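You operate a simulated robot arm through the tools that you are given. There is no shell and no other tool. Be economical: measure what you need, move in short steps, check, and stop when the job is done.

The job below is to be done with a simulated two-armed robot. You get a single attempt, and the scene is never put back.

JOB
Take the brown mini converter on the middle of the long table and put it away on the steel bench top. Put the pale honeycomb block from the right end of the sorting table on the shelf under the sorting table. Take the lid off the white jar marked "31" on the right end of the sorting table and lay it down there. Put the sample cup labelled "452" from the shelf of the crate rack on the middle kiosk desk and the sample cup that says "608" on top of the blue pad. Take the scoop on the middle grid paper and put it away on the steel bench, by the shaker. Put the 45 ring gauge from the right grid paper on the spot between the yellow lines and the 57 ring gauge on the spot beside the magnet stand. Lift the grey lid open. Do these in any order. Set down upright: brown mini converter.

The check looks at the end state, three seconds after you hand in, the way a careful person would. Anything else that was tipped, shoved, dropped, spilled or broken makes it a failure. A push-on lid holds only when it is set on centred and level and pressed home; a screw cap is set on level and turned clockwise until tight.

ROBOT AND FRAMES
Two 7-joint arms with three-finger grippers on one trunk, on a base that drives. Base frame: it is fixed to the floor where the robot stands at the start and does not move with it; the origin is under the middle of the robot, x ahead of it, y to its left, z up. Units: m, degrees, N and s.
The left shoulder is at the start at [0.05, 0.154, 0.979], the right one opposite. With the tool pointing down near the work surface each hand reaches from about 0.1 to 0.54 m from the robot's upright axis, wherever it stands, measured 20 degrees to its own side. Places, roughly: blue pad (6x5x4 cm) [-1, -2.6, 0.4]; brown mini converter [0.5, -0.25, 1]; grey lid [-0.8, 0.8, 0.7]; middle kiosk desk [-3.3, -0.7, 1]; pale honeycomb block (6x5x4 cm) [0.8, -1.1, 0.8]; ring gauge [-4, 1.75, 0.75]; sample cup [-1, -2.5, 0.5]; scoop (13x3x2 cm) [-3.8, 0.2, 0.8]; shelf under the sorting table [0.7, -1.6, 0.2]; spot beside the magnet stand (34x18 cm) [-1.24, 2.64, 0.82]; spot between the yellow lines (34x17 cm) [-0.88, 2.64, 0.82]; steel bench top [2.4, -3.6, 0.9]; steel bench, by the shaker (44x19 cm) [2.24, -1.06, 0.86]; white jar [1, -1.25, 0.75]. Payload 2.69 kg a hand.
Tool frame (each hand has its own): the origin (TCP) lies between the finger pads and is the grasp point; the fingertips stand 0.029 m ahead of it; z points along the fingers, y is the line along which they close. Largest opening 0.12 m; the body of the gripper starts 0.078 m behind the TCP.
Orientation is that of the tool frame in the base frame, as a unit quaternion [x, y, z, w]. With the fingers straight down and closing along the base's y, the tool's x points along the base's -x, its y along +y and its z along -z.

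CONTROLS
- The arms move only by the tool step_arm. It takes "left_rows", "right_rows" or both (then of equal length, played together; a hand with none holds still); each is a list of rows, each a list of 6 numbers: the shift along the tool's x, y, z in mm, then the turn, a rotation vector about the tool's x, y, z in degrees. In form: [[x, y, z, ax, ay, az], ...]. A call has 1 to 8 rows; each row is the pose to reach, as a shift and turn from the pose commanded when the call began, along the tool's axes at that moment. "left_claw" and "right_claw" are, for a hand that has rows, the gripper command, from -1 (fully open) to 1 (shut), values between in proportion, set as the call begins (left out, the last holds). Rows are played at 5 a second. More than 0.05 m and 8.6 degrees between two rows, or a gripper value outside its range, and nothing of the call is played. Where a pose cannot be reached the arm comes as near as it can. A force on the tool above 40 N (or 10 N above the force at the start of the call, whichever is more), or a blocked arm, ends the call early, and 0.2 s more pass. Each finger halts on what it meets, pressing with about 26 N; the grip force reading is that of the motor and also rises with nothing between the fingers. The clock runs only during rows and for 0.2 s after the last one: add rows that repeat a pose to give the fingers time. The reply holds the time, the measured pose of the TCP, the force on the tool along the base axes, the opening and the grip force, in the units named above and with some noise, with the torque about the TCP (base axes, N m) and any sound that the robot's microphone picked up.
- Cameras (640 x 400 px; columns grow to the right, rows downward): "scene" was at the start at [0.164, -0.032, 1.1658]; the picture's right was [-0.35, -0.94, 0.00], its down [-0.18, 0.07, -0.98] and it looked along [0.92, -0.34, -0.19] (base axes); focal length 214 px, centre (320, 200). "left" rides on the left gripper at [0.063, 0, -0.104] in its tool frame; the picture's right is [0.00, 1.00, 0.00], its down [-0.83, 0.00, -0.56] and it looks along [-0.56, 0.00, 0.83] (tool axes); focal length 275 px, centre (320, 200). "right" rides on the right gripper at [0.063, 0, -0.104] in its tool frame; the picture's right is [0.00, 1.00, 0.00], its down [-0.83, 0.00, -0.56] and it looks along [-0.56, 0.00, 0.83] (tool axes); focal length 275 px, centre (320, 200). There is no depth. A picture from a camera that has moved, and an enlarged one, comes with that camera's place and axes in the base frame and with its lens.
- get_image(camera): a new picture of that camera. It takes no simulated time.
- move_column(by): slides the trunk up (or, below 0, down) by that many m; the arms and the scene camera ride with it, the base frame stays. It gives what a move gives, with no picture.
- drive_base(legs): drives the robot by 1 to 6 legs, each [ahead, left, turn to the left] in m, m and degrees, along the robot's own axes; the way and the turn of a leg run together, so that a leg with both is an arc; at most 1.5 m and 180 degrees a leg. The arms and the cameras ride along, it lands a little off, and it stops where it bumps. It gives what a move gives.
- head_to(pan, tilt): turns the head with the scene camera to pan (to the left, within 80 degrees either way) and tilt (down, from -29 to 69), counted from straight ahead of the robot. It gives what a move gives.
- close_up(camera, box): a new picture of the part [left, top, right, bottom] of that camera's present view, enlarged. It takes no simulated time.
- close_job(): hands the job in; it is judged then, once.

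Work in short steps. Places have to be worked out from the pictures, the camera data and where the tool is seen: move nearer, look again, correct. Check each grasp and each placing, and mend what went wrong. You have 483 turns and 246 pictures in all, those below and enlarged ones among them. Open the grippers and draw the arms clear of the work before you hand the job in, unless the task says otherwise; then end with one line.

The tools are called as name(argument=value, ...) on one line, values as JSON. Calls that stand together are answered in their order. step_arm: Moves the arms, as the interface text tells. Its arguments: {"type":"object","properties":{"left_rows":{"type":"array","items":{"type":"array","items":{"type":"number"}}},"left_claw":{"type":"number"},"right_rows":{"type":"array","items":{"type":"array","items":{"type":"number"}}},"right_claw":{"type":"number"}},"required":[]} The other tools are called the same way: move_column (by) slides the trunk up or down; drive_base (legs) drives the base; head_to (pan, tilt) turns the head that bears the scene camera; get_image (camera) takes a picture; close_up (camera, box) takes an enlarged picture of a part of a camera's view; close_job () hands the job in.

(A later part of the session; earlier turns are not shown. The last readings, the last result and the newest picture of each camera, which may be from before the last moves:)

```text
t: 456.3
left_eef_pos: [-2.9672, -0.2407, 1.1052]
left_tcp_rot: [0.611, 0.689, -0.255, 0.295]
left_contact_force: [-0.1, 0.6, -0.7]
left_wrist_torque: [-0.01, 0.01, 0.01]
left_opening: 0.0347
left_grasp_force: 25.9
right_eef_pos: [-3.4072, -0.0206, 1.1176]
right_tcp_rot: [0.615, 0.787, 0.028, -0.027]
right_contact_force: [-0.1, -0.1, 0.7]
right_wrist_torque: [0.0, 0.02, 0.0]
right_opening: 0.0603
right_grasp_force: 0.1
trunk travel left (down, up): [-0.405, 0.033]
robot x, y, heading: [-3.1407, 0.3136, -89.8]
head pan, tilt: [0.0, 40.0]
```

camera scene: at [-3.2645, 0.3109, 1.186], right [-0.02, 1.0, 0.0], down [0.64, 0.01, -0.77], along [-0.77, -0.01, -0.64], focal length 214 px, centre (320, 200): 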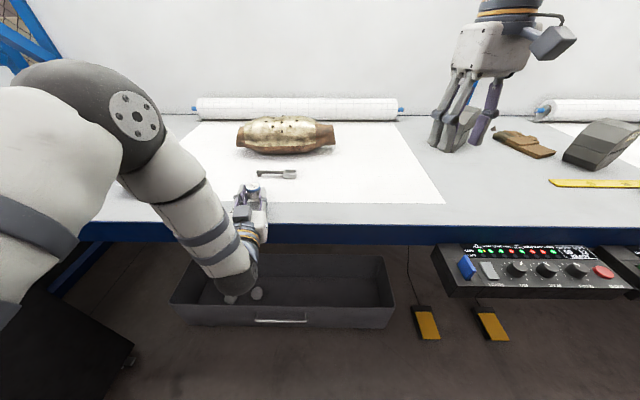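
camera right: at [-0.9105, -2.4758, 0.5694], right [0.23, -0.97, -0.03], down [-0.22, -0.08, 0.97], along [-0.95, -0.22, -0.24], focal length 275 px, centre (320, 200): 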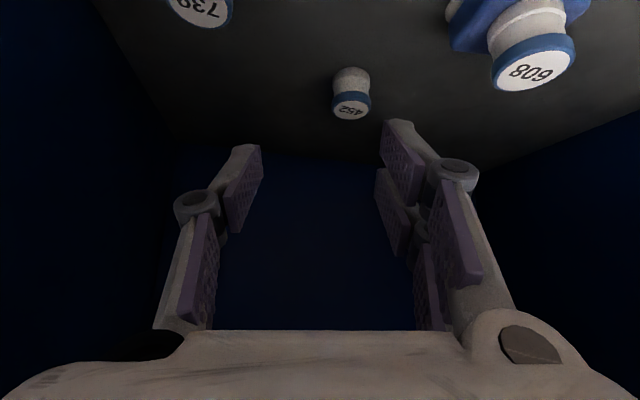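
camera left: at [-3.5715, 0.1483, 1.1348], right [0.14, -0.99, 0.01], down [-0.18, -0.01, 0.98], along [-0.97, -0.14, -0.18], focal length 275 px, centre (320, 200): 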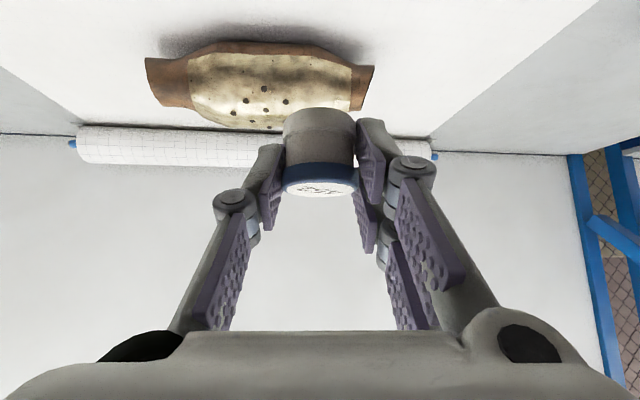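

drive_base(legs=[[0, -0.073, -0.2], [0.36, 0, 0]])

get_image(camera="left")

get_image(camera="scene")

```text
t: 459.4
left_eef_pos: [-3.0413, -0.5999, 1.1069]
left_tcp_rot: [0.612, 0.688, -0.256, 0.295]
left_contact_force: [-0.5, 0.2, -0.8]
left_wrist_torque: [0.01, 0.02, 0.02]
left_opening: 0.0348
left_grasp_force: 26.5
right_eef_pos: [-3.4809, -0.3784, 1.1174]
right_tcp_rot: [0.617, 0.786, 0.029, -0.028]
right_contact_force: [-0.1, 0.1, -0.4]
right_wrist_torque: [0.06, 0.0, -0.02]
right_opening: 0.0597
right_grasp_force: 0.0
trunk travel left (down, up): [-0.405, 0.033]
robot x, y, heading: [-3.2141, -0.0426, -89.8]
head pan, tilt: [0.0, 40.0]
```

```text
76 pictures are left
camera left: at [-3.0561, -0.4825, 1.1344], right [0.99, 0.12, 0.01], down [0.01, -0.18, 0.98], along [0.12, -0.98, -0.18], focal length 275 px, centre (320, 200)
```

left: 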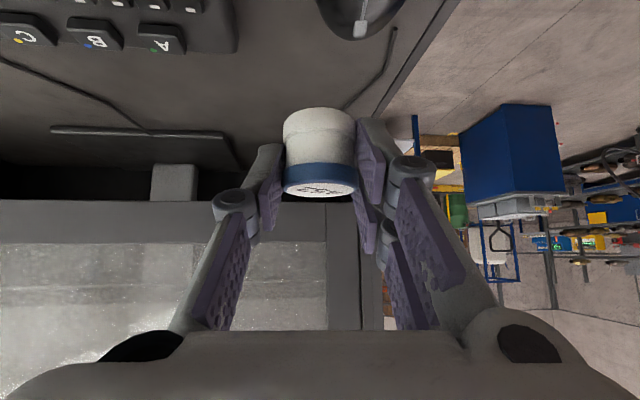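

```text
75 pictures are left
camera scene: at [-3.2126, -0.1718, 1.1859], right [-1.0, 0.0, 0.0], down [0.0, 0.64, -0.77], along [0.0, -0.77, -0.64], focal length 214 px, centre (320, 200)
```

scene: 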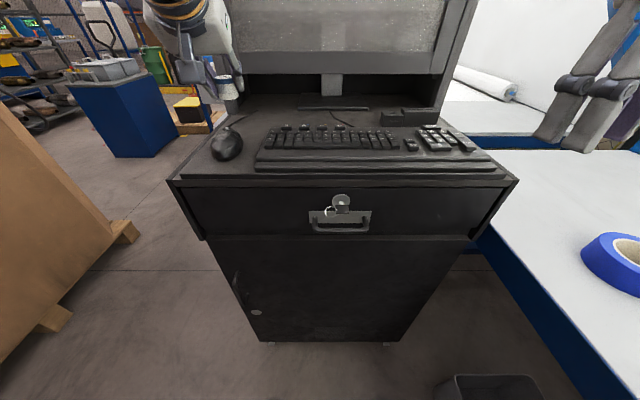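

I can see the free patch between keyboard and mouse cable (≈[-3.05,-0.765]). I move the cup forward 154 mm above it.

step_arm(left_rows=[[-26, -7, 27, 0, 0, 0], [-53, -14, 54, 0, 0, 0], [-79, -21, 82, 0, 0, 0], [-106, -28, 109, 0, 0, 0], [-106, -28, 109, 0, 0, 0]])

step_arm(left_rows=[[25, 0, 24, 0, 0, 0], [50, 0, 48, 0, 0, 0], [50, 0, 48, 0, 0, 0]])

get_image(camera="left")

```text
t: 460.6
left_eef_pos: [-3.0514, -0.7437, 1.1037]
left_tcp_rot: [0.612, 0.688, -0.256, 0.295]
left_contact_force: [-0.2, -0.3, -0.6]
left_wrist_torque: [0.01, -0.01, -0.04]
left_opening: 0.0345
left_grasp_force: 26.0
left hand out of reach, approached as far as the arm can: row 4, 5
right_eef_pos: [-3.4808, -0.378, 1.1174]
right_tcp_rot: [0.617, 0.786, 0.027, -0.027]
right_contact_force: [-0.3, -0.2, -0.6]
right_wrist_torque: [0.01, 0.0, 0.01]
right_opening: 0.0601
right_grasp_force: 0.0
trunk travel left (down, up): [-0.405, 0.033]
robot x, y, heading: [-3.2122, -0.0448, -90.1]
head pan, tilt: [0.0, 40.0]
```

```text
t: 461.4
left_eef_pos: [-3.0485, -0.7444, 1.0343]
left_tcp_rot: [0.611, 0.688, -0.257, 0.295]
left_contact_force: [0.3, -0.8, -1.2]
left_wrist_torque: [0.04, -0.02, 0.04]
left_opening: 0.0347
left_grasp_force: 26.3
right_eef_pos: [-3.4802, -0.3781, 1.1174]
right_tcp_rot: [0.617, 0.786, 0.028, -0.027]
right_contact_force: [-0.1, -0.4, 0.8]
right_wrist_torque: [-0.02, 0.01, -0.01]
right_opening: 0.06
right_grasp_force: 0.1
trunk travel left (down, up): [-0.405, 0.033]
robot x, y, heading: [-3.213, -0.0453, -90.1]
head pan, tilt: [0.0, 40.0]
```

```text
74 pictures are left
camera left: at [-3.0635, -0.6271, 1.0621], right [0.99, 0.12, 0.01], down [0.01, -0.18, 0.98], along [0.12, -0.98, -0.18], focal length 275 px, centre (320, 200)
```

left: 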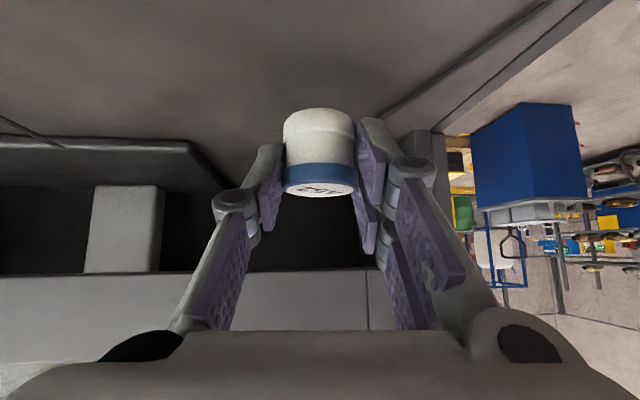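

Clear underneath. I lower 28 mm, then in fine steps to contact.

step_arm(left_rows=[[10, 0, 10, 0, 0, 0], [20, 0, 19.5, 0, 0, 0], [20, 0, 19.5, 0, 0, 0]])

step_arm(left_rows=[[2, 0, 2, 0, 0, 0], [4, 0, 4, 0, 0, 0], [6, 0, 6, 0, 0, 0], [8, 0, 8, 0, 0, 0], [8, 0, 8, 0, 0, 0]])

```text
t: 462.2
left_eef_pos: [-3.0486, -0.7447, 1.0052]
left_tcp_rot: [0.611, 0.688, -0.256, 0.295]
left_contact_force: [-0.6, -0.7, -0.3]
left_wrist_torque: [0.01, 0.01, -0.04]
left_opening: 0.0346
left_grasp_force: 25.4
right_eef_pos: [-3.4816, -0.3779, 1.1171]
right_tcp_rot: [0.617, 0.786, 0.028, -0.027]
right_contact_force: [0.2, 0.6, -0.2]
right_wrist_torque: [-0.01, 0.01, -0.04]
right_opening: 0.0599
right_grasp_force: 0.0
trunk travel left (down, up): [-0.405, 0.033]
robot x, y, heading: [-3.2131, -0.0444, -90.1]
head pan, tilt: [0.0, 40.0]
```

```text
t: 463.5
left_eef_pos: [-3.0489, -0.7467, 1.0067]
left_tcp_rot: [0.609, 0.683, -0.265, 0.303]
left_contact_force: [0.7, 2.2, 17.3]
left_wrist_torque: [0.04, -0.32, 0.08]
left_opening: 0.0345
left_grasp_force: 26.0
right_eef_pos: [-3.4817, -0.3769, 1.116]
right_tcp_rot: [0.617, 0.786, 0.028, -0.027]
right_contact_force: [-0.1, -0.7, -0.3]
right_wrist_torque: [-0.02, -0.03, 0.03]
right_opening: 0.0599
right_grasp_force: 0.0
trunk travel left (down, up): [-0.405, 0.033]
robot x, y, heading: [-3.2124, -0.048, -89.8]
head pan, tilt: [0.0, 40.0]
stopped in row 5 (left hand): the force on the tool passed its limit at 40 N (the readings are from after the stop); the commanded pose is now the measured one
```

Contact (desk z≈0.972). I ease up 1.5 mm, re-level, then release.

step_arm(left_rows=[[-1.5, 0, -1.5, 0, 1.2, 0], [-1.5, 0, -1.5, 0, 1.2, 0]])

step_arm(left_rows=[[0, 0, 0, 0, 0, 0], [0, 0, 0, 0, 0, 0], [0, 0, 0, 0, 0, 0]], left_claw=0)

step_arm(left_rows=[[0, 0, -15, 0, 0, 0], [0, 0, -45, 0, 0, 0], [0, 0, -90, 0, 0, 0], [-20, 0, -135, 0, 0, 0], [-40, 0, -170, 0, 0, 0]])

get_image(camera="left")

```text
t: 464.1
left_eef_pos: [-3.0486, -0.747, 1.0052]
left_tcp_rot: [0.611, 0.688, -0.257, 0.295]
left_contact_force: [0.3, -7.5, 17.3]
left_wrist_torque: [-0.33, -0.44, -0.22]
left_opening: 0.0346
left_grasp_force: 25.6
right_eef_pos: [-3.4818, -0.3781, 1.1176]
right_tcp_rot: [0.617, 0.786, 0.028, -0.027]
right_contact_force: [0.6, 0.0, -0.5]
right_wrist_torque: [0.0, 0.0, -0.03]
right_opening: 0.0601
right_grasp_force: 0.0
trunk travel left (down, up): [-0.405, 0.033]
robot x, y, heading: [-3.2107, -0.0458, -89.9]
head pan, tilt: [0.0, 40.0]
```

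```text
t: 464.9
left_eef_pos: [-3.0476, -0.746, 1.0012]
left_tcp_rot: [0.612, 0.69, -0.254, 0.293]
left_contact_force: [0.2, -1.8, 6.0]
left_wrist_torque: [-0.05, -0.17, -0.08]
left_opening: 0.0642
left_grasp_force: 0.2
right_eef_pos: [-3.4815, -0.3775, 1.116]
right_tcp_rot: [0.616, 0.787, 0.028, -0.027]
right_contact_force: [0.5, 0.8, 0.5]
right_wrist_torque: [-0.02, 0.03, -0.03]
right_opening: 0.06
right_grasp_force: 0.1
trunk travel left (down, up): [-0.405, 0.033]
robot x, y, heading: [-3.2138, -0.0446, -89.9]
head pan, tilt: [0.0, 40.0]
```

```text
t: 466.1
left_eef_pos: [-3.0579, -0.6519, 1.1523]
left_tcp_rot: [0.612, 0.689, -0.256, 0.293]
left_contact_force: [0.8, -0.7, -0.3]
left_wrist_torque: [0.0, 0.02, 0.03]
left_opening: 0.06
left_grasp_force: 0.1
right_eef_pos: [-3.482, -0.379, 1.1163]
right_tcp_rot: [0.617, 0.786, 0.029, -0.027]
right_contact_force: [0.2, -0.3, 0.7]
right_wrist_torque: [-0.05, 0.0, 0.0]
right_opening: 0.0601
right_grasp_force: 0.0
trunk travel left (down, up): [-0.405, 0.033]
robot x, y, heading: [-3.2133, -0.042, -90.0]
head pan, tilt: [0.0, 40.0]
```

```text
73 pictures are left
camera left: at [-3.0727, -0.5344, 1.1799], right [0.99, 0.12, 0.01], down [0.01, -0.18, 0.98], along [0.12, -0.98, -0.18], focal length 275 px, centre (320, 200)
```

left: 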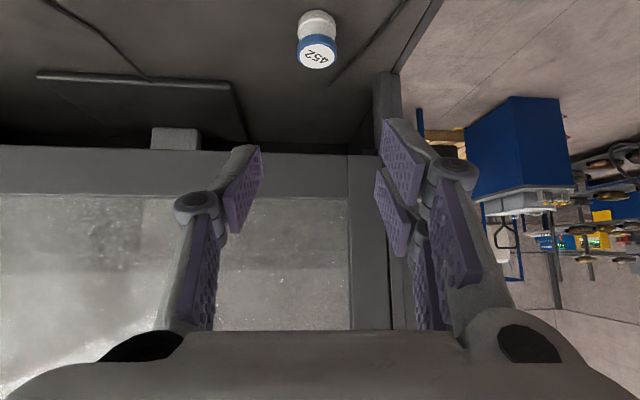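

452 stands on the middle kiosk desk. Next the ring gauges: back off, face the bench, and strafe north to y≈1.7.

drive_base(legs=[[-0.45, 0, 0], [0, 0, -90], [-0.05, 0, 0], [0, -1.3, 0]])

get_image(camera="scene")

```text
t: 482.9
left_eef_pos: [-3.7951, 1.5366, 1.1516]
left_tcp_rot: [0.919, 0.062, -0.388, 0.03]
left_contact_force: [0.2, 0.4, -0.3]
left_wrist_torque: [-0.01, -0.03, 0.03]
left_opening: 0.0602
left_grasp_force: 0.1
right_eef_pos: [-3.5303, 1.9652, 1.1159]
right_tcp_rot: [0.991, 0.131, 0.039, 0.0]
right_contact_force: [0.2, -0.3, -0.1]
right_wrist_torque: [0.0, -0.04, 0.05]
right_opening: 0.0601
right_grasp_force: 0.0
trunk travel left (down, up): [-0.405, 0.033]
robot x, y, heading: [-3.1938, 1.6989, -179.0]
head pan, tilt: [0.0, 40.0]
```

```text
72 pictures are left
camera scene: at [-3.3191, 1.7009, 1.1859], right [-0.02, 1.0, 0.0], down [0.64, 0.01, -0.77], along [-0.77, -0.01, -0.64], focal length 214 px, centre (320, 200)
```

scene: 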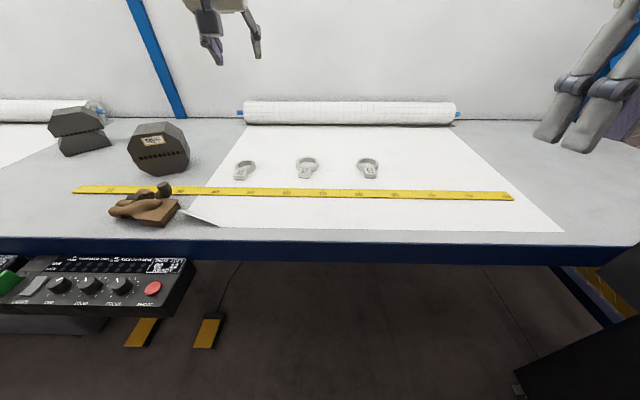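

close_up(camera="scene", box=[220, 145, 400, 205])

```text
3.56 times, centred on (310, 175) of scene
camera zoom: at [-3.3191, 1.7009, 1.1859], right [-0.02, 1.0, 0.0], down [0.64, 0.01, -0.77], along [-0.77, -0.01, -0.64], focal length 763 px, centre (356, 289)
```

zoom: 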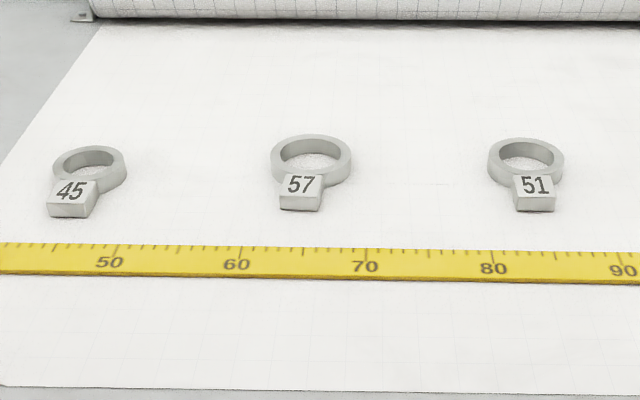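

Rings: 45 (≈[-3.925,1.455]), 57 (≈[-3.944,1.651]). Left hand will take 57, right hand 45 (matches the drop spots). I shift the base, descend with the left toward 57, and unyaw the right.

drive_base(legs=[[0.06, -0.116, -1]])

step_arm(left_rows=[[20, -1, 34, 0, 0, 0], [41, -3, 68, 0, 0, 0], [62, -4, 101, 0, 0, 0], [83, -5, 135, 0, 0, 0], [103, -7, 169, 0, 0, 0], [124, -8, 203, 0, 0, 0], [124, -8, 203, 0, 0, 0]], right_rows=[[0, 0, 0, 0, 0, 5], [0, 0, 0, 0, 0, 10], [0, 0, 0, 0, 0, 15], [0, 0, 0, 0, 0, 15], [0, 0, 0, 0, 0, 15], [0, 0, 0, 0, 0, 15], [0, 0, 0, 0, 0, 15]], left_claw=-0.67, right_claw=-0.67)

get_image(camera="left")

```text
t: 484.4
left_eef_pos: [-3.8609, 1.6626, 1.1505]
left_tcp_rot: [0.919, 0.055, -0.389, 0.028]
left_contact_force: [0.3, 1.0, 0.1]
left_wrist_torque: [-0.04, -0.01, 0.04]
left_opening: 0.06
left_grasp_force: 0.2
right_eef_pos: [-3.5878, 2.0871, 1.1173]
right_tcp_rot: [0.992, 0.122, 0.04, 0.001]
right_contact_force: [-0.9, 0.3, 1.3]
right_wrist_torque: [-0.06, -0.02, -0.01]
right_opening: 0.0601
right_grasp_force: 0.1
trunk travel left (down, up): [-0.405, 0.033]
robot x, y, heading: [-3.2561, 1.8206, -179.8]
head pan, tilt: [0.0, 40.0]
```

```text
t: 486.1
left_eef_pos: [-3.9211, 1.6645, 0.9195]
left_tcp_rot: [0.92, 0.055, -0.388, 0.028]
left_contact_force: [-1.0, 0.6, -0.6]
left_wrist_torque: [0.03, 0.0, 0.0]
left_opening: 0.1003
left_grasp_force: 0.0
right_eef_pos: [-3.5864, 2.0856, 1.1175]
right_tcp_rot: [0.999, -0.009, 0.04, -0.005]
right_contact_force: [-0.8, -0.9, -0.4]
right_wrist_torque: [0.02, 0.01, -0.03]
right_opening: 0.1004
right_grasp_force: 0.1
trunk travel left (down, up): [-0.405, 0.033]
robot x, y, heading: [-3.2578, 1.8197, -180.1]
head pan, tilt: [0.0, 40.0]
```

```text
70 pictures are left
camera left: at [-3.8035, 1.6783, 0.9486], right [0.12, -0.99, 0.01], down [-0.18, -0.01, 0.98], along [-0.98, -0.12, -0.18], focal length 275 px, centre (320, 200)
```

left: 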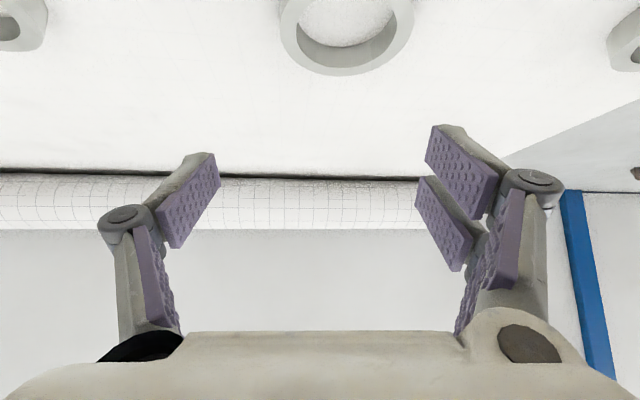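

57 is centred at ≈[-3.928,1.647]. I descend onto it and grip.

step_arm(left_rows=[[15, 15.7, 14, 0, 0, 0], [35, 15.7, 33, 0, 0, 0], [55, 15.7, 53, 0, 0, 0], [55, 15.7, 53, 0, 0, 0]])

get_image(camera="left")

```text
t: 487.1
left_eef_pos: [-3.9195, 1.6473, 0.8442]
left_tcp_rot: [0.92, 0.056, -0.388, 0.028]
left_contact_force: [0.9, 0.0, 0.5]
left_wrist_torque: [-0.02, -0.04, 0.03]
left_opening: 0.1
left_grasp_force: 0.1
right_eef_pos: [-3.5869, 2.0861, 1.1177]
right_tcp_rot: [0.999, -0.01, 0.038, -0.005]
right_contact_force: [0.6, 0.6, 0.4]
right_wrist_torque: [0.0, -0.03, 0.01]
right_opening: 0.1002
right_grasp_force: 0.1
trunk travel left (down, up): [-0.405, 0.033]
robot x, y, heading: [-3.2558, 1.8213, -180.1]
head pan, tilt: [0.0, 40.0]
```

```text
69 pictures are left
camera left: at [-3.801, 1.6608, 0.8723], right [0.12, -0.99, 0.01], down [-0.18, -0.01, 0.98], along [-0.98, -0.12, -0.18], focal length 275 px, centre (320, 200)
```

left: 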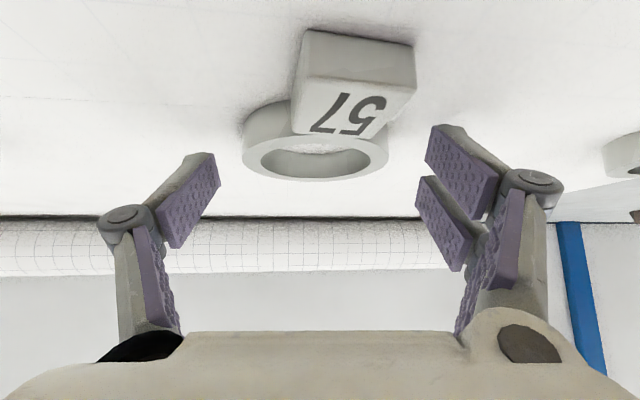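

Ring between the fingers. I go 5 mm forward and close.

step_arm(left_rows=[[-3, 0, 3.5, 0, 0, 0], [-3, 0, 3.5, 0, 0, 0]])

step_arm(left_rows=[[0, 0, 0, 0, 0, 0], [0, 0, 0, 0, 0, 0], [0, 0, 0, 0, 0, 0]], left_claw=1)

step_arm(left_rows=[[-28, 0, -28, 0, 0, 0], [-56, 0, -56, 0, 0, 0], [-84, 0, -84, 0, 0, 0], [-112, 0, -112, 0, 0, 0], [-140, 0, -140, 0, 0, 0], [-165, 0, -165, 0, 0, 0], [-165, 0, -165, 0, 0, 0]], right_rows=[[0, 0, 0, 0, -8, 0], [0, 0, 0, 0, -16, 0], [0, 0, 0, 0, -24, 0], [0, 0, 0, 0, -32, 0], [0, 0, 0, 0, -40, 0], [0, 0, 0, 0, -48, 0], [0, 0, 0, 0, -50, 0]])

get_image(camera="left")

```text
t: 487.6
left_eef_pos: [-3.9227, 1.6452, 0.8429]
left_tcp_rot: [0.919, 0.056, -0.389, 0.028]
left_contact_force: [0.1, 0.1, 0.4]
left_wrist_torque: [0.02, 0.02, -0.01]
left_opening: 0.1002
left_grasp_force: 0.2
right_eef_pos: [-3.5879, 2.0854, 1.1172]
right_tcp_rot: [0.999, -0.009, 0.039, -0.005]
right_contact_force: [0.2, -0.4, -0.1]
right_wrist_torque: [-0.01, -0.01, 0.0]
right_opening: 0.1002
right_grasp_force: 0.0
trunk travel left (down, up): [-0.405, 0.033]
robot x, y, heading: [-3.2521, 1.8221, -179.9]
head pan, tilt: [0.0, 40.0]
```

```text
t: 488.4
left_eef_pos: [-3.9233, 1.6458, 0.8428]
left_tcp_rot: [0.919, 0.057, -0.389, 0.028]
left_contact_force: [0.9, 0.1, 3.7]
left_wrist_torque: [-0.07, -0.17, 0.06]
left_opening: 0.0723
left_grasp_force: 25.9
right_eef_pos: [-3.5871, 2.086, 1.117]
right_tcp_rot: [0.999, -0.01, 0.039, -0.005]
right_contact_force: [0.6, 0.3, 0.1]
right_wrist_torque: [0.04, 0.02, 0.01]
right_opening: 0.1002
right_grasp_force: 0.1
trunk travel left (down, up): [-0.405, 0.033]
robot x, y, heading: [-3.2512, 1.8165, -179.8]
head pan, tilt: [0.0, 40.0]
```

```text
t: 490.1
left_eef_pos: [-3.9192, 1.6461, 1.0753]
left_tcp_rot: [0.92, 0.056, -0.386, 0.028]
left_contact_force: [0.1, 0.0, -1.3]
left_wrist_torque: [0.02, 0.04, 0.02]
left_opening: 0.0722
left_grasp_force: 26.4
right_eef_pos: [-3.5873, 2.086, 1.1163]
right_tcp_rot: [0.921, -0.006, -0.389, -0.008]
right_contact_force: [-0.5, -0.9, 0.8]
right_wrist_torque: [-0.01, -0.01, 0.01]
right_opening: 0.1002
right_grasp_force: 0.0
trunk travel left (down, up): [-0.405, 0.033]
robot x, y, heading: [-3.2548, 1.814, -180.0]
head pan, tilt: [0.0, 40.0]
```

```text
68 pictures are left
camera left: at [-3.8022, 1.6608, 1.1047], right [0.12, -0.99, 0.01], down [-0.18, -0.01, 0.98], along [-0.98, -0.12, -0.18], focal length 275 px, centre (320, 200)
```

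left: 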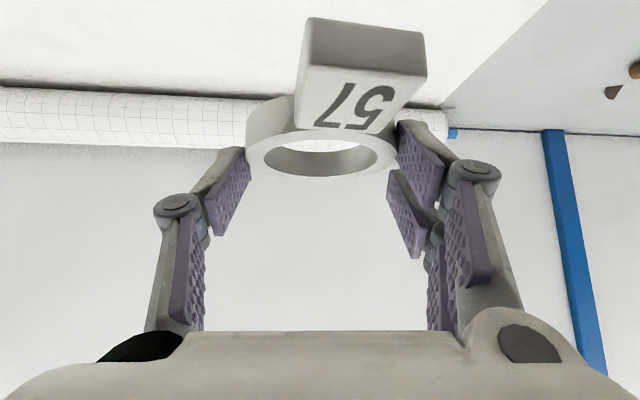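

57 is held level. I strafe left 0.514 m and bring the right hand over ring 45.

drive_base(legs=[[0, 0.514, 0]])

step_arm(right_rows=[[-8, 16, 43, 0, 0, 0], [-16, 32, 86, 0, 0, 0], [-24, 47, 130, 0, 0, 0], [-32, 63, 173, 0, 0, 0], [-40, 79, 216, 0, 0, 0], [-48, 95, 260, 0, 0, 0], [-56, 110, 302, 0, 0, 0], [-63, 126, 345, 0, 0, 0]])

get_image(camera="right")

```text
t: 494.6
left_eef_pos: [-3.9178, 1.1239, 1.0758]
left_tcp_rot: [0.92, 0.056, -0.388, 0.027]
left_contact_force: [-0.6, -0.8, -0.5]
left_wrist_torque: [0.02, -0.01, -0.03]
left_opening: 0.0719
left_grasp_force: 25.9
right_eef_pos: [-3.5858, 1.5654, 1.1172]
right_tcp_rot: [0.922, -0.005, -0.388, -0.008]
right_contact_force: [0.0, -0.2, -0.5]
right_wrist_torque: [-0.02, -0.01, -0.03]
right_opening: 0.1004
right_grasp_force: 0.0
trunk travel left (down, up): [-0.405, 0.033]
robot x, y, heading: [-3.2515, 1.2997, -179.6]
head pan, tilt: [0.0, 40.0]
```

```text
t: 496.4
left_eef_pos: [-3.9196, 1.1237, 1.0746]
left_tcp_rot: [0.92, 0.058, -0.387, 0.028]
left_contact_force: [0.4, 0.0, -2.0]
left_wrist_torque: [0.03, -0.01, -0.03]
left_opening: 0.0721
left_grasp_force: 25.7
right_eef_pos: [-3.8782, 1.4452, 0.9167]
right_tcp_rot: [0.922, -0.004, -0.387, -0.007]
right_contact_force: [-0.3, -0.1, 0.5]
right_wrist_torque: [0.0, -0.01, 0.0]
right_opening: 0.1003
right_grasp_force: 0.1
trunk travel left (down, up): [-0.405, 0.033]
robot x, y, heading: [-3.2523, 1.3002, -180.0]
head pan, tilt: [0.0, 40.0]
```

```text
67 pictures are left
camera right: at [-3.76, 1.4418, 0.9449], right [-0.01, -1.0, -0.01], down [-0.19, -0.01, 0.98], along [-0.98, 0.01, -0.19], focal length 275 px, centre (320, 200)
```

right: 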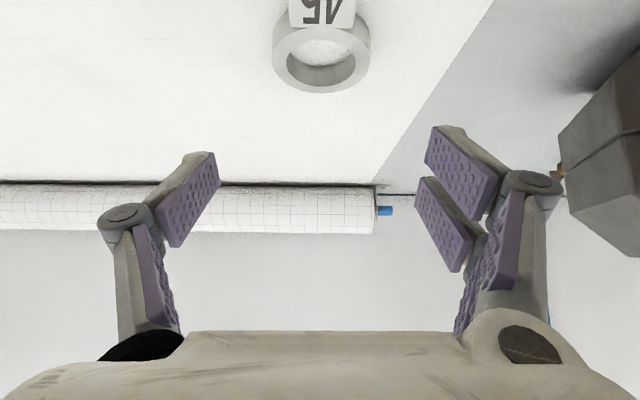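

Ring 45 at ≈[-3.907,1.443]. Descend and grip.

step_arm(right_rows=[[14, 2, 21, 0, 0, 0], [28, 2, 42, 0, 0, 0], [41, 2, 62, 0, 0, 0], [41, 2, 62, 0, 0, 0]])

step_arm(right_rows=[[0, 0, 0, 0, 0, 0], [0, 0, 0, 0, 0, 0], [0, 0, 0, 0, 0, 0]], right_claw=1)

step_arm(right_rows=[[-28, 0, -28, 0, 0, 0], [-56, 0, -56, 0, 0, 0], [-84, 0, -84, 0, 0, 0], [-112, 0, -112, 0, 0, 0], [-140, 0, -140, 0, 0, 0], [-165, 0, -165, 0, 0, 0], [-165, 0, -165, 0, 0, 0]])

get_image(camera="right")

```text
t: 497.4
left_eef_pos: [-3.9185, 1.1257, 1.077]
left_tcp_rot: [0.919, 0.057, -0.389, 0.028]
left_contact_force: [0.6, 0.4, -1.1]
left_wrist_torque: [0.01, 0.01, 0.0]
left_opening: 0.0722
left_grasp_force: 26.5
right_eef_pos: [-3.8928, 1.4452, 0.8472]
right_tcp_rot: [0.922, -0.006, -0.388, -0.008]
right_contact_force: [0.0, -0.8, 0.3]
right_wrist_torque: [-0.01, -0.03, -0.01]
right_opening: 0.1001
right_grasp_force: 0.2
trunk travel left (down, up): [-0.405, 0.033]
robot x, y, heading: [-3.2542, 1.2972, -180.1]
head pan, tilt: [0.0, 40.0]
```

```text
t: 498.1
left_eef_pos: [-3.9166, 1.1249, 1.078]
left_tcp_rot: [0.919, 0.057, -0.388, 0.028]
left_contact_force: [0.0, -0.7, -1.2]
left_wrist_torque: [0.0, 0.01, 0.03]
left_opening: 0.0721
left_grasp_force: 26.0
right_eef_pos: [-3.8928, 1.4448, 0.8489]
right_tcp_rot: [0.922, -0.004, -0.387, -0.008]
right_contact_force: [0.0, 0.5, 1.9]
right_wrist_torque: [0.1, 0.17, 0.0]
right_opening: 0.0554
right_grasp_force: 25.9
trunk travel left (down, up): [-0.405, 0.033]
robot x, y, heading: [-3.2514, 1.298, -179.6]
head pan, tilt: [0.0, 40.0]
```

```text
t: 499.8
left_eef_pos: [-3.9184, 1.1246, 1.0767]
left_tcp_rot: [0.92, 0.057, -0.387, 0.028]
left_contact_force: [-0.2, 0.4, -1.2]
left_wrist_torque: [0.01, 0.01, -0.03]
left_opening: 0.0724
left_grasp_force: 26.1
right_eef_pos: [-3.8907, 1.4432, 1.0807]
right_tcp_rot: [0.922, -0.004, -0.387, -0.008]
right_contact_force: [0.3, -1.4, -0.5]
right_wrist_torque: [0.0, 0.01, 0.01]
right_opening: 0.055
right_grasp_force: 26.5
trunk travel left (down, up): [-0.405, 0.033]
robot x, y, heading: [-3.2501, 1.2981, -179.9]
head pan, tilt: [0.0, 40.0]
```

```text
66 pictures are left
camera right: at [-3.7718, 1.4403, 1.1084], right [-0.01, -1.0, -0.01], down [-0.19, -0.01, 0.98], along [-0.98, 0.01, -0.19], focal length 275 px, centre (320, 200)
```

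right: 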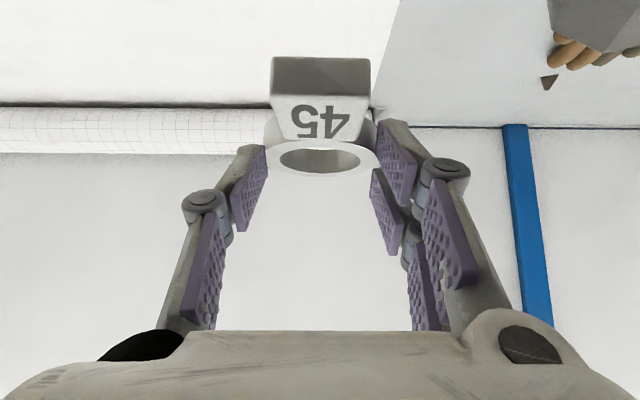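

Both rings are held. I back away, turn north and look east along the way to the next table.

drive_base(legs=[[-0.5, 0, 0], [0, 0, -90]])

head_to(pan=-55, tilt=22)

get_image(camera="scene")

```text
t: 506.6
left_eef_pos: [-2.9103, 1.9695, 1.077]
left_tcp_rot: [0.68, -0.621, -0.29, -0.259]
left_contact_force: [-0.5, 0.3, -1.3]
left_wrist_torque: [0.02, -0.01, -0.02]
left_opening: 0.0719
left_grasp_force: 25.3
right_eef_pos: [-2.5926, 1.9335, 1.0799]
right_tcp_rot: [-0.636, 0.667, 0.264, 0.285]
right_contact_force: [-0.5, 0.5, -0.9]
right_wrist_torque: [0.02, -0.03, 0.03]
right_opening: 0.0543
right_grasp_force: 25.4
trunk travel left (down, up): [-0.405, 0.033]
robot x, y, heading: [-2.7591, 1.3052, 88.3]
head pan, tilt: [0.0, 40.0]
```

```text
t: 507.8
left_eef_pos: [-2.91, 1.9692, 1.0755]
left_tcp_rot: [0.68, -0.622, -0.289, -0.259]
left_contact_force: [-0.3, -0.7, -0.9]
left_wrist_torque: [0.03, 0.01, -0.02]
left_opening: 0.0721
left_grasp_force: 26.0
right_eef_pos: [-2.5926, 1.9323, 1.0808]
right_tcp_rot: [-0.637, 0.666, 0.264, 0.285]
right_contact_force: [0.3, -0.3, -1.6]
right_wrist_torque: [0.01, 0.02, 0.01]
right_opening: 0.0542
right_grasp_force: 25.9
trunk travel left (down, up): [-0.405, 0.033]
robot x, y, heading: [-2.7576, 1.3019, 88.6]
head pan, tilt: [-55.0, 22.0]
```

```text
65 pictures are left
camera scene: at [-2.6812, 1.3924, 1.214], right [0.55, -0.83, 0.0], down [-0.31, -0.21, -0.93], along [0.77, 0.51, -0.37], focal length 214 px, centre (320, 200)
```

scene: 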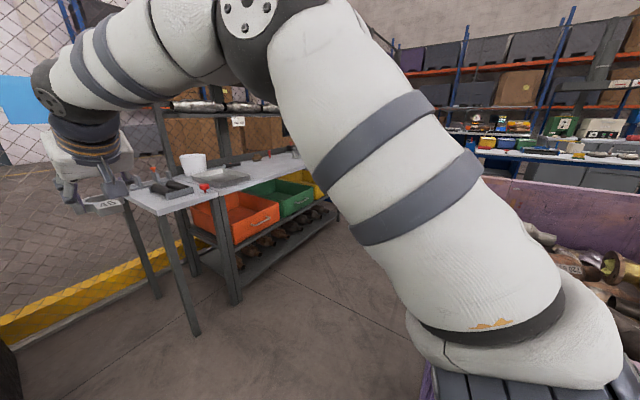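

The target table's front edge is y≈2.47, reaching east from x≈-2.35. I move to y≈1.8 and strafe east 1.35 m, then look.

drive_base(legs=[[0.5, 0, 1.5], [0, -1.35, 0]])

head_to(pan=-8, tilt=35)

get_image(camera="scene")

```text
t: 520.8
left_eef_pos: [-1.5824, 2.4596, 1.0767]
left_tcp_rot: [0.689, -0.612, -0.293, -0.256]
left_contact_force: [-0.2, -0.6, -1.2]
left_wrist_torque: [0.04, 0.02, 0.02]
left_opening: 0.0723
left_grasp_force: 25.7
right_eef_pos: [-1.2642, 2.4304, 1.0805]
right_tcp_rot: [-0.647, 0.657, 0.268, 0.281]
right_contact_force: [-0.2, 0.0, -0.2]
right_wrist_torque: [0.01, -0.02, 0.06]
right_opening: 0.0
right_grasp_force: 25.9
trunk travel left (down, up): [-0.405, 0.033]
robot x, y, heading: [-1.4151, 1.791, 89.9]
head pan, tilt: [-55.0, 22.0]
```

```text
t: 522.0
left_eef_pos: [-1.5826, 2.4596, 1.0767]
left_tcp_rot: [0.688, -0.612, -0.293, -0.256]
left_contact_force: [0.0, -0.3, -1.6]
left_wrist_torque: [0.03, -0.03, 0.01]
left_opening: 0.072
left_grasp_force: 26.1
right_eef_pos: [-1.2657, 2.4293, 1.0802]
right_tcp_rot: [-0.647, 0.657, 0.267, 0.28]
right_contact_force: [-0.5, 1.2, -0.2]
right_wrist_torque: [-0.02, 0.03, 0.03]
right_opening: 0.0002
right_grasp_force: 26.0
trunk travel left (down, up): [-0.405, 0.033]
robot x, y, heading: [-1.4147, 1.7955, 90.0]
head pan, tilt: [-8.0, 35.0]
```

```text
64 pictures are left
camera scene: at [-1.4007, 1.922, 1.1935], right [0.99, -0.14, 0.0], down [-0.08, -0.57, -0.82], along [0.12, 0.81, -0.57], focal length 214 px, centre (320, 200)
```

scene: 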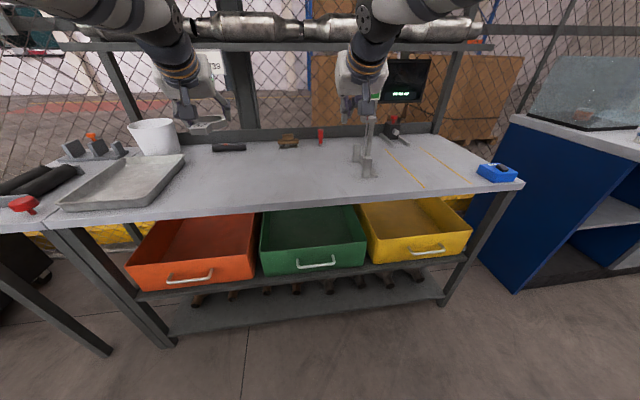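

The right hand has lost ring 45 on the way (opening 0). I'll first place 57, then search for 45. Align the left hand over the spot left of the magnet stand.

drive_base(legs=[[0, -0.3, 0], [0.1, 0, 0]])

get_image(camera="left")

```text
t: 525.6
left_eef_pos: [-1.2795, 2.5579, 1.0756]
left_tcp_rot: [0.69, -0.61, -0.294, -0.254]
left_contact_force: [0.3, 0.2, -1.0]
left_wrist_torque: [0.02, 0.01, 0.0]
left_opening: 0.0719
left_grasp_force: 26.1
right_eef_pos: [-0.9613, 2.531, 1.081]
right_tcp_rot: [-0.649, 0.655, 0.268, 0.279]
right_contact_force: [-0.9, 1.0, 0.4]
right_wrist_torque: [-0.03, 0.0, 0.0]
right_opening: 0.0
right_grasp_force: 25.6
trunk travel left (down, up): [-0.405, 0.033]
robot x, y, heading: [-1.109, 1.8926, 90.4]
head pan, tilt: [-8.0, 35.0]
```

```text
63 pictures are left
camera left: at [-1.2647, 2.4406, 1.1043], right [-0.99, -0.12, 0.01], down [-0.01, 0.18, 0.98], along [-0.12, 0.98, -0.18], focal length 275 px, centre (320, 200)
```

left: 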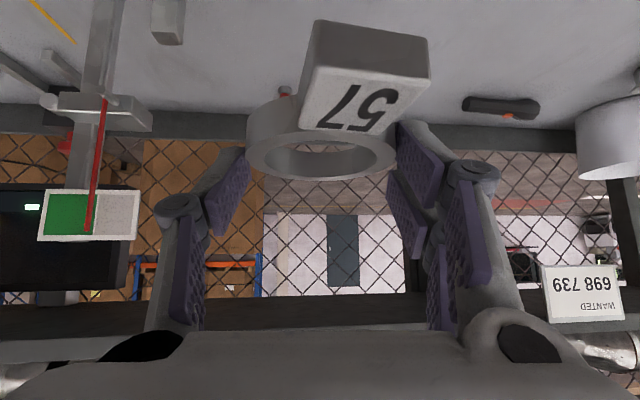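

Below is clear. I move 60 mm forward and lower 215 mm.

step_arm(left_rows=[[22, -2, 38, 0, 0, 0], [45, -4, 77, 0, 0, 0], [67, -6, 115, 0, 0, 0], [90, -8, 154, 0, 0, 0], [108, -9, 187, 0, 0, 0], [108, -9, 187, 0, 0, 0]])

get_image(camera="left")

```text
t: 527.0
left_eef_pos: [-1.2791, 2.6186, 0.8704]
left_tcp_rot: [0.69, -0.61, -0.294, -0.255]
left_contact_force: [1.1, 0.3, -0.8]
left_wrist_torque: [0.01, 0.03, -0.02]
left_opening: 0.072
left_grasp_force: 26.4
right_eef_pos: [-0.9607, 2.5297, 1.0796]
right_tcp_rot: [-0.647, 0.656, 0.268, 0.281]
right_contact_force: [-0.2, -0.7, -0.1]
right_wrist_torque: [-0.01, 0.03, -0.04]
right_opening: 0.0
right_grasp_force: 25.5
trunk travel left (down, up): [-0.405, 0.033]
robot x, y, heading: [-1.1093, 1.8949, 90.2]
head pan, tilt: [-8.0, 35.0]
```

```text
62 pictures are left
camera left: at [-1.2645, 2.4998, 0.8974], right [-0.99, -0.12, 0.01], down [-0.01, 0.18, 0.98], along [-0.12, 0.98, -0.18], focal length 275 px, centre (320, 200)
```

left: 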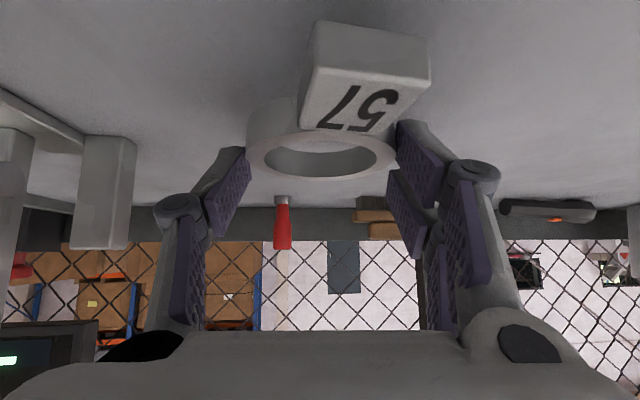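

step_arm(left_rows=[[4, 0, 4, 0, 0, 0], [7, 0, 7, 0, 0, 0], [10, 0, 10, 0, 0, 0], [13, 0, 13, 0, 0, 0], [13, 0, 13, 0, 0, 0]])

```text
t: 528.2
left_eef_pos: [-1.2795, 2.6187, 0.8534]
left_tcp_rot: [0.689, -0.61, -0.296, -0.257]
left_contact_force: [-1.9, 1.9, 10.7]
left_wrist_torque: [-0.41, -0.08, 0.06]
left_opening: 0.0722
left_grasp_force: 25.7
right_eef_pos: [-0.9623, 2.53, 1.0821]
right_tcp_rot: [-0.648, 0.655, 0.27, 0.281]
right_contact_force: [-0.8, -0.1, -0.4]
right_wrist_torque: [-0.05, 0.01, -0.04]
right_opening: 0.0002
right_grasp_force: 25.8
trunk travel left (down, up): [-0.405, 0.033]
robot x, y, heading: [-1.1072, 1.8947, 90.4]
head pan, tilt: [-8.0, 35.0]
```

Contact (11 N). I open a little and withdraw along the tool axis.

step_arm(left_rows=[[-0.5, 0, -0.5, 0, 0, 0], [-0.5, 0, -0.5, 0, 0, 0], [-0.5, 0, -0.5, 0, 0, 0]], left_claw=-0.55)

step_arm(left_rows=[[-10, 0, -20, 0, 0, 0], [-25, 0, -55, 0, 0, 0], [-45, 0, -95, 0, 0, 0], [-65, 0, -135, 0, 0, 0], [-80, 0, -170, 0, 0, 0]])

get_image(camera="scene")

```text
t: 529.0
left_eef_pos: [-1.2796, 2.6163, 0.8491]
left_tcp_rot: [0.691, -0.61, -0.294, -0.254]
left_contact_force: [0.0, -0.2, 0.0]
left_wrist_torque: [-0.06, 0.0, -0.01]
left_opening: 0.0931
left_grasp_force: 0.1
right_eef_pos: [-0.9616, 2.5307, 1.0798]
right_tcp_rot: [-0.648, 0.656, 0.268, 0.28]
right_contact_force: [0.8, -0.2, -0.2]
right_wrist_torque: [0.02, 0.0, -0.01]
right_opening: 0.0002
right_grasp_force: 26.1
trunk travel left (down, up): [-0.405, 0.033]
robot x, y, heading: [-1.1114, 1.8926, 90.1]
head pan, tilt: [-8.0, 35.0]
```

```text
t: 530.2
left_eef_pos: [-1.2697, 2.5505, 1.026]
left_tcp_rot: [0.691, -0.61, -0.294, -0.254]
left_contact_force: [-0.3, 0.4, 0.0]
left_wrist_torque: [-0.03, -0.04, 0.01]
left_opening: 0.0932
left_grasp_force: 0.0
right_eef_pos: [-0.9607, 2.5298, 1.0818]
right_tcp_rot: [-0.648, 0.656, 0.268, 0.28]
right_contact_force: [-0.6, -0.5, 0.3]
right_wrist_torque: [-0.01, -0.02, 0.01]
right_opening: 0.0
right_grasp_force: 26.4
trunk travel left (down, up): [-0.405, 0.033]
robot x, y, heading: [-1.1059, 1.8938, 90.0]
head pan, tilt: [-8.0, 35.0]
```

```text
61 pictures are left
camera scene: at [-1.0953, 2.021, 1.1936], right [0.99, -0.14, 0.0], down [-0.08, -0.57, -0.82], along [0.11, 0.81, -0.57], focal length 214 px, centre (320, 200)
```

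scene: 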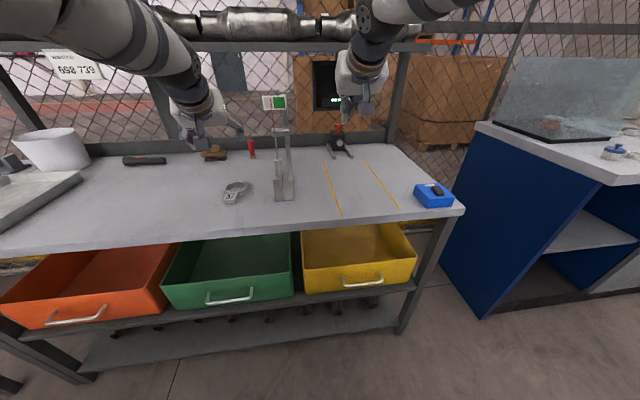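

57 lies in its spot. Now I search the floor to the west for ring 45.

head_to(pan=62, tilt=35)

get_image(camera="scene")

```text
t: 531.6
left_eef_pos: [-1.2702, 2.5512, 1.0259]
left_tcp_rot: [0.691, -0.61, -0.293, -0.254]
left_contact_force: [0.1, 0.6, 0.1]
left_wrist_torque: [0.03, -0.01, 0.0]
left_opening: 0.0931
left_grasp_force: 0.0
right_eef_pos: [-0.9616, 2.5316, 1.0797]
right_tcp_rot: [-0.648, 0.656, 0.267, 0.28]
right_contact_force: [0.2, 0.2, 0.6]
right_wrist_torque: [-0.01, -0.02, -0.01]
right_opening: 0.0
right_grasp_force: 26.1
trunk travel left (down, up): [-0.405, 0.033]
robot x, y, heading: [-1.1108, 1.8934, 90.4]
head pan, tilt: [62.0, 35.0]
```

```text
60 pictures are left
camera scene: at [-1.1852, 1.9756, 1.1935], right [0.47, 0.88, 0.0], down [0.51, -0.27, -0.82], along [-0.72, 0.38, -0.57], focal length 214 px, centre (320, 200)
```

scene: 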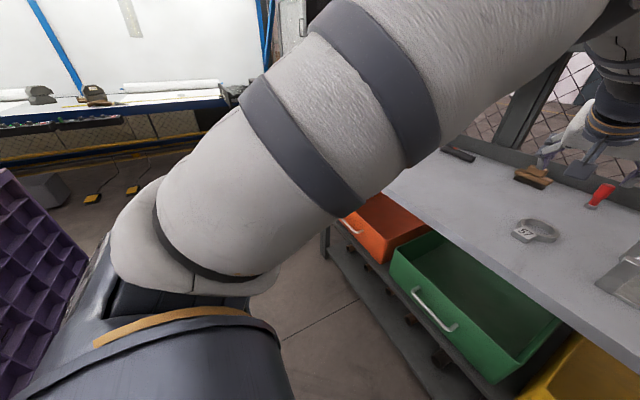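

drive_base(legs=[[-0.08, 0, 0], [0, 0.75, 0]])

head_to(pan=30, tilt=50)

get_image(camera="scene")

```text
t: 538.5
left_eef_pos: [-2.013, 2.4707, 1.0252]
left_tcp_rot: [0.689, -0.612, -0.293, -0.256]
left_contact_force: [-0.6, 0.8, 0.1]
left_wrist_torque: [0.01, 0.02, 0.05]
left_opening: 0.0931
left_grasp_force: 0.1
right_eef_pos: [-1.7044, 2.4468, 1.0812]
right_tcp_rot: [-0.647, 0.657, 0.268, 0.28]
right_contact_force: [-0.8, 0.7, 0.3]
right_wrist_torque: [0.02, -0.01, 0.0]
right_opening: 0.0001
right_grasp_force: 26.2
trunk travel left (down, up): [-0.405, 0.033]
robot x, y, heading: [-1.8508, 1.8138, 90.0]
head pan, tilt: [62.0, 35.0]
```

```text
t: 539.4
left_eef_pos: [-2.0123, 2.4706, 1.0255]
left_tcp_rot: [0.688, -0.612, -0.294, -0.256]
left_contact_force: [0.1, 0.3, 0.1]
left_wrist_torque: [0.0, 0.01, 0.04]
left_opening: 0.093
left_grasp_force: 0.1
right_eef_pos: [-1.7042, 2.4488, 1.0813]
right_tcp_rot: [-0.647, 0.657, 0.268, 0.28]
right_contact_force: [-0.3, -0.4, 0.2]
right_wrist_torque: [0.0, -0.02, -0.01]
right_opening: 0.0001
right_grasp_force: 25.5
trunk travel left (down, up): [-0.405, 0.033]
robot x, y, heading: [-1.8543, 1.8097, 90.1]
head pan, tilt: [30.0, 50.0]
```

```text
59 pictures are left
camera scene: at [-1.8918, 1.919, 1.1718], right [0.87, 0.5, 0.0], down [0.38, -0.66, -0.64], along [-0.32, 0.56, -0.77], focal length 214 px, centre (320, 200)
```

scene: 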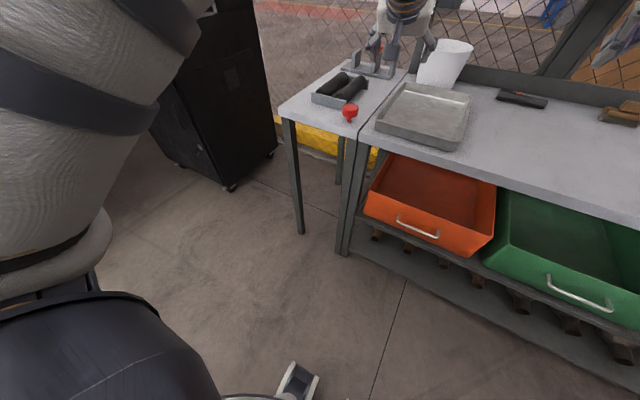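

Not in this area. I turn left to face west and look at the floor along the way I came.

drive_base(legs=[[0, 0, 90]])

head_to(pan=0, tilt=38)

get_image(camera="scene")

```text
t: 543.7
left_eef_pos: [-2.5094, 1.6414, 1.0252]
left_tcp_rot: [0.919, 0.061, -0.388, 0.03]
left_contact_force: [0.4, -0.2, -0.3]
left_wrist_torque: [-0.02, -0.03, -0.01]
left_opening: 0.0932
left_grasp_force: 0.0
right_eef_pos: [-2.4912, 1.9506, 1.0816]
right_tcp_rot: [0.922, -0.001, -0.388, -0.006]
right_contact_force: [1.0, -0.4, -0.9]
right_wrist_torque: [0.02, -0.02, -0.01]
right_opening: 0.0003
right_grasp_force: 25.7
trunk travel left (down, up): [-0.405, 0.033]
robot x, y, heading: [-1.8518, 1.8098, -179.2]
head pan, tilt: [30.0, 50.0]
```

```text
t: 544.6
left_eef_pos: [-2.5093, 1.6422, 1.0249]
left_tcp_rot: [0.919, 0.061, -0.388, 0.03]
left_contact_force: [0.3, -0.5, 0.3]
left_wrist_torque: [0.04, -0.01, 0.0]
left_opening: 0.0928
left_grasp_force: 0.0
right_eef_pos: [-2.4924, 1.9501, 1.0802]
right_tcp_rot: [0.922, 0.0, -0.387, -0.006]
right_contact_force: [0.4, 1.1, -0.1]
right_wrist_torque: [0.0, -0.02, -0.02]
right_opening: 0.0001
right_grasp_force: 25.9
trunk travel left (down, up): [-0.405, 0.033]
robot x, y, heading: [-1.8509, 1.8099, -179.1]
head pan, tilt: [0.0, 38.0]
```

```text
58 pictures are left
camera scene: at [-1.9802, 1.8098, 1.1889], right [-0.02, 1.0, 0.0], down [0.62, 0.01, -0.79], along [-0.79, -0.01, -0.62], focal length 214 px, centre (320, 200)
```

scene: 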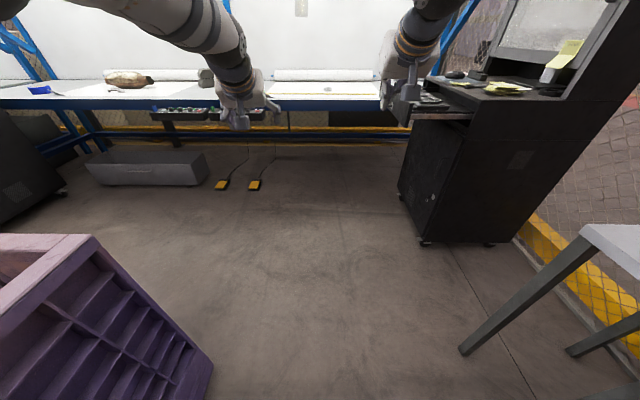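

close_up(camera="scene", box=[170, 130, 530, 355])

```text
1.78 times, centred on (350, 242) of scene
camera zoom: at [-1.9802, 1.8098, 1.1889], right [-0.02, 1.0, 0.0], down [0.62, 0.01, -0.79], along [-0.79, -0.01, -0.62], focal length 381 px, centre (267, 124)
```

zoom: 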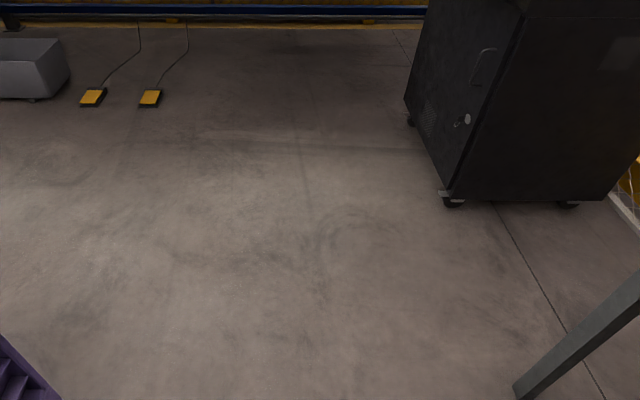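

Not on that floor. I look toward the left end of the table (north-west).

head_to(pan=-62, tilt=38)

get_image(camera="scene")

```text
t: 546.0
left_eef_pos: [-2.5094, 1.6409, 1.0258]
left_tcp_rot: [0.919, 0.061, -0.388, 0.029]
left_contact_force: [-1.1, -0.3, -0.5]
left_wrist_torque: [0.0, -0.05, -0.01]
left_opening: 0.093
left_grasp_force: 0.1
right_eef_pos: [-2.4913, 1.9494, 1.0809]
right_tcp_rot: [0.922, 0.0, -0.387, -0.006]
right_contact_force: [0.6, 0.3, -0.2]
right_wrist_torque: [0.0, 0.01, 0.0]
right_opening: 0.0001
right_grasp_force: 26.0
trunk travel left (down, up): [-0.405, 0.033]
robot x, y, heading: [-1.8538, 1.813, -179.1]
head pan, tilt: [-62.0, 38.0]
```

```text
56 pictures are left
camera scene: at [-1.9356, 1.8867, 1.1889], right [0.88, 0.48, 0.0], down [0.3, -0.54, -0.79], along [-0.38, 0.69, -0.62], focal length 214 px, centre (320, 200)
```

scene: 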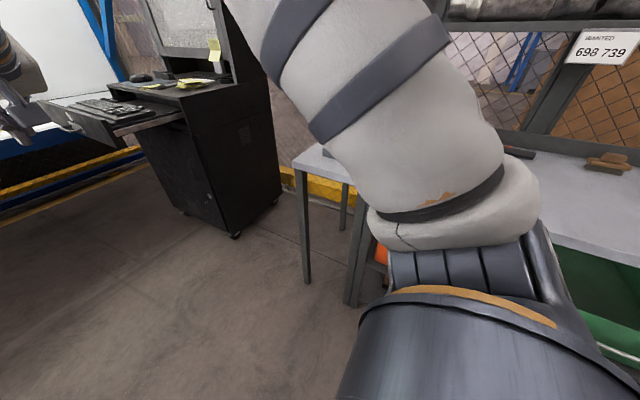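

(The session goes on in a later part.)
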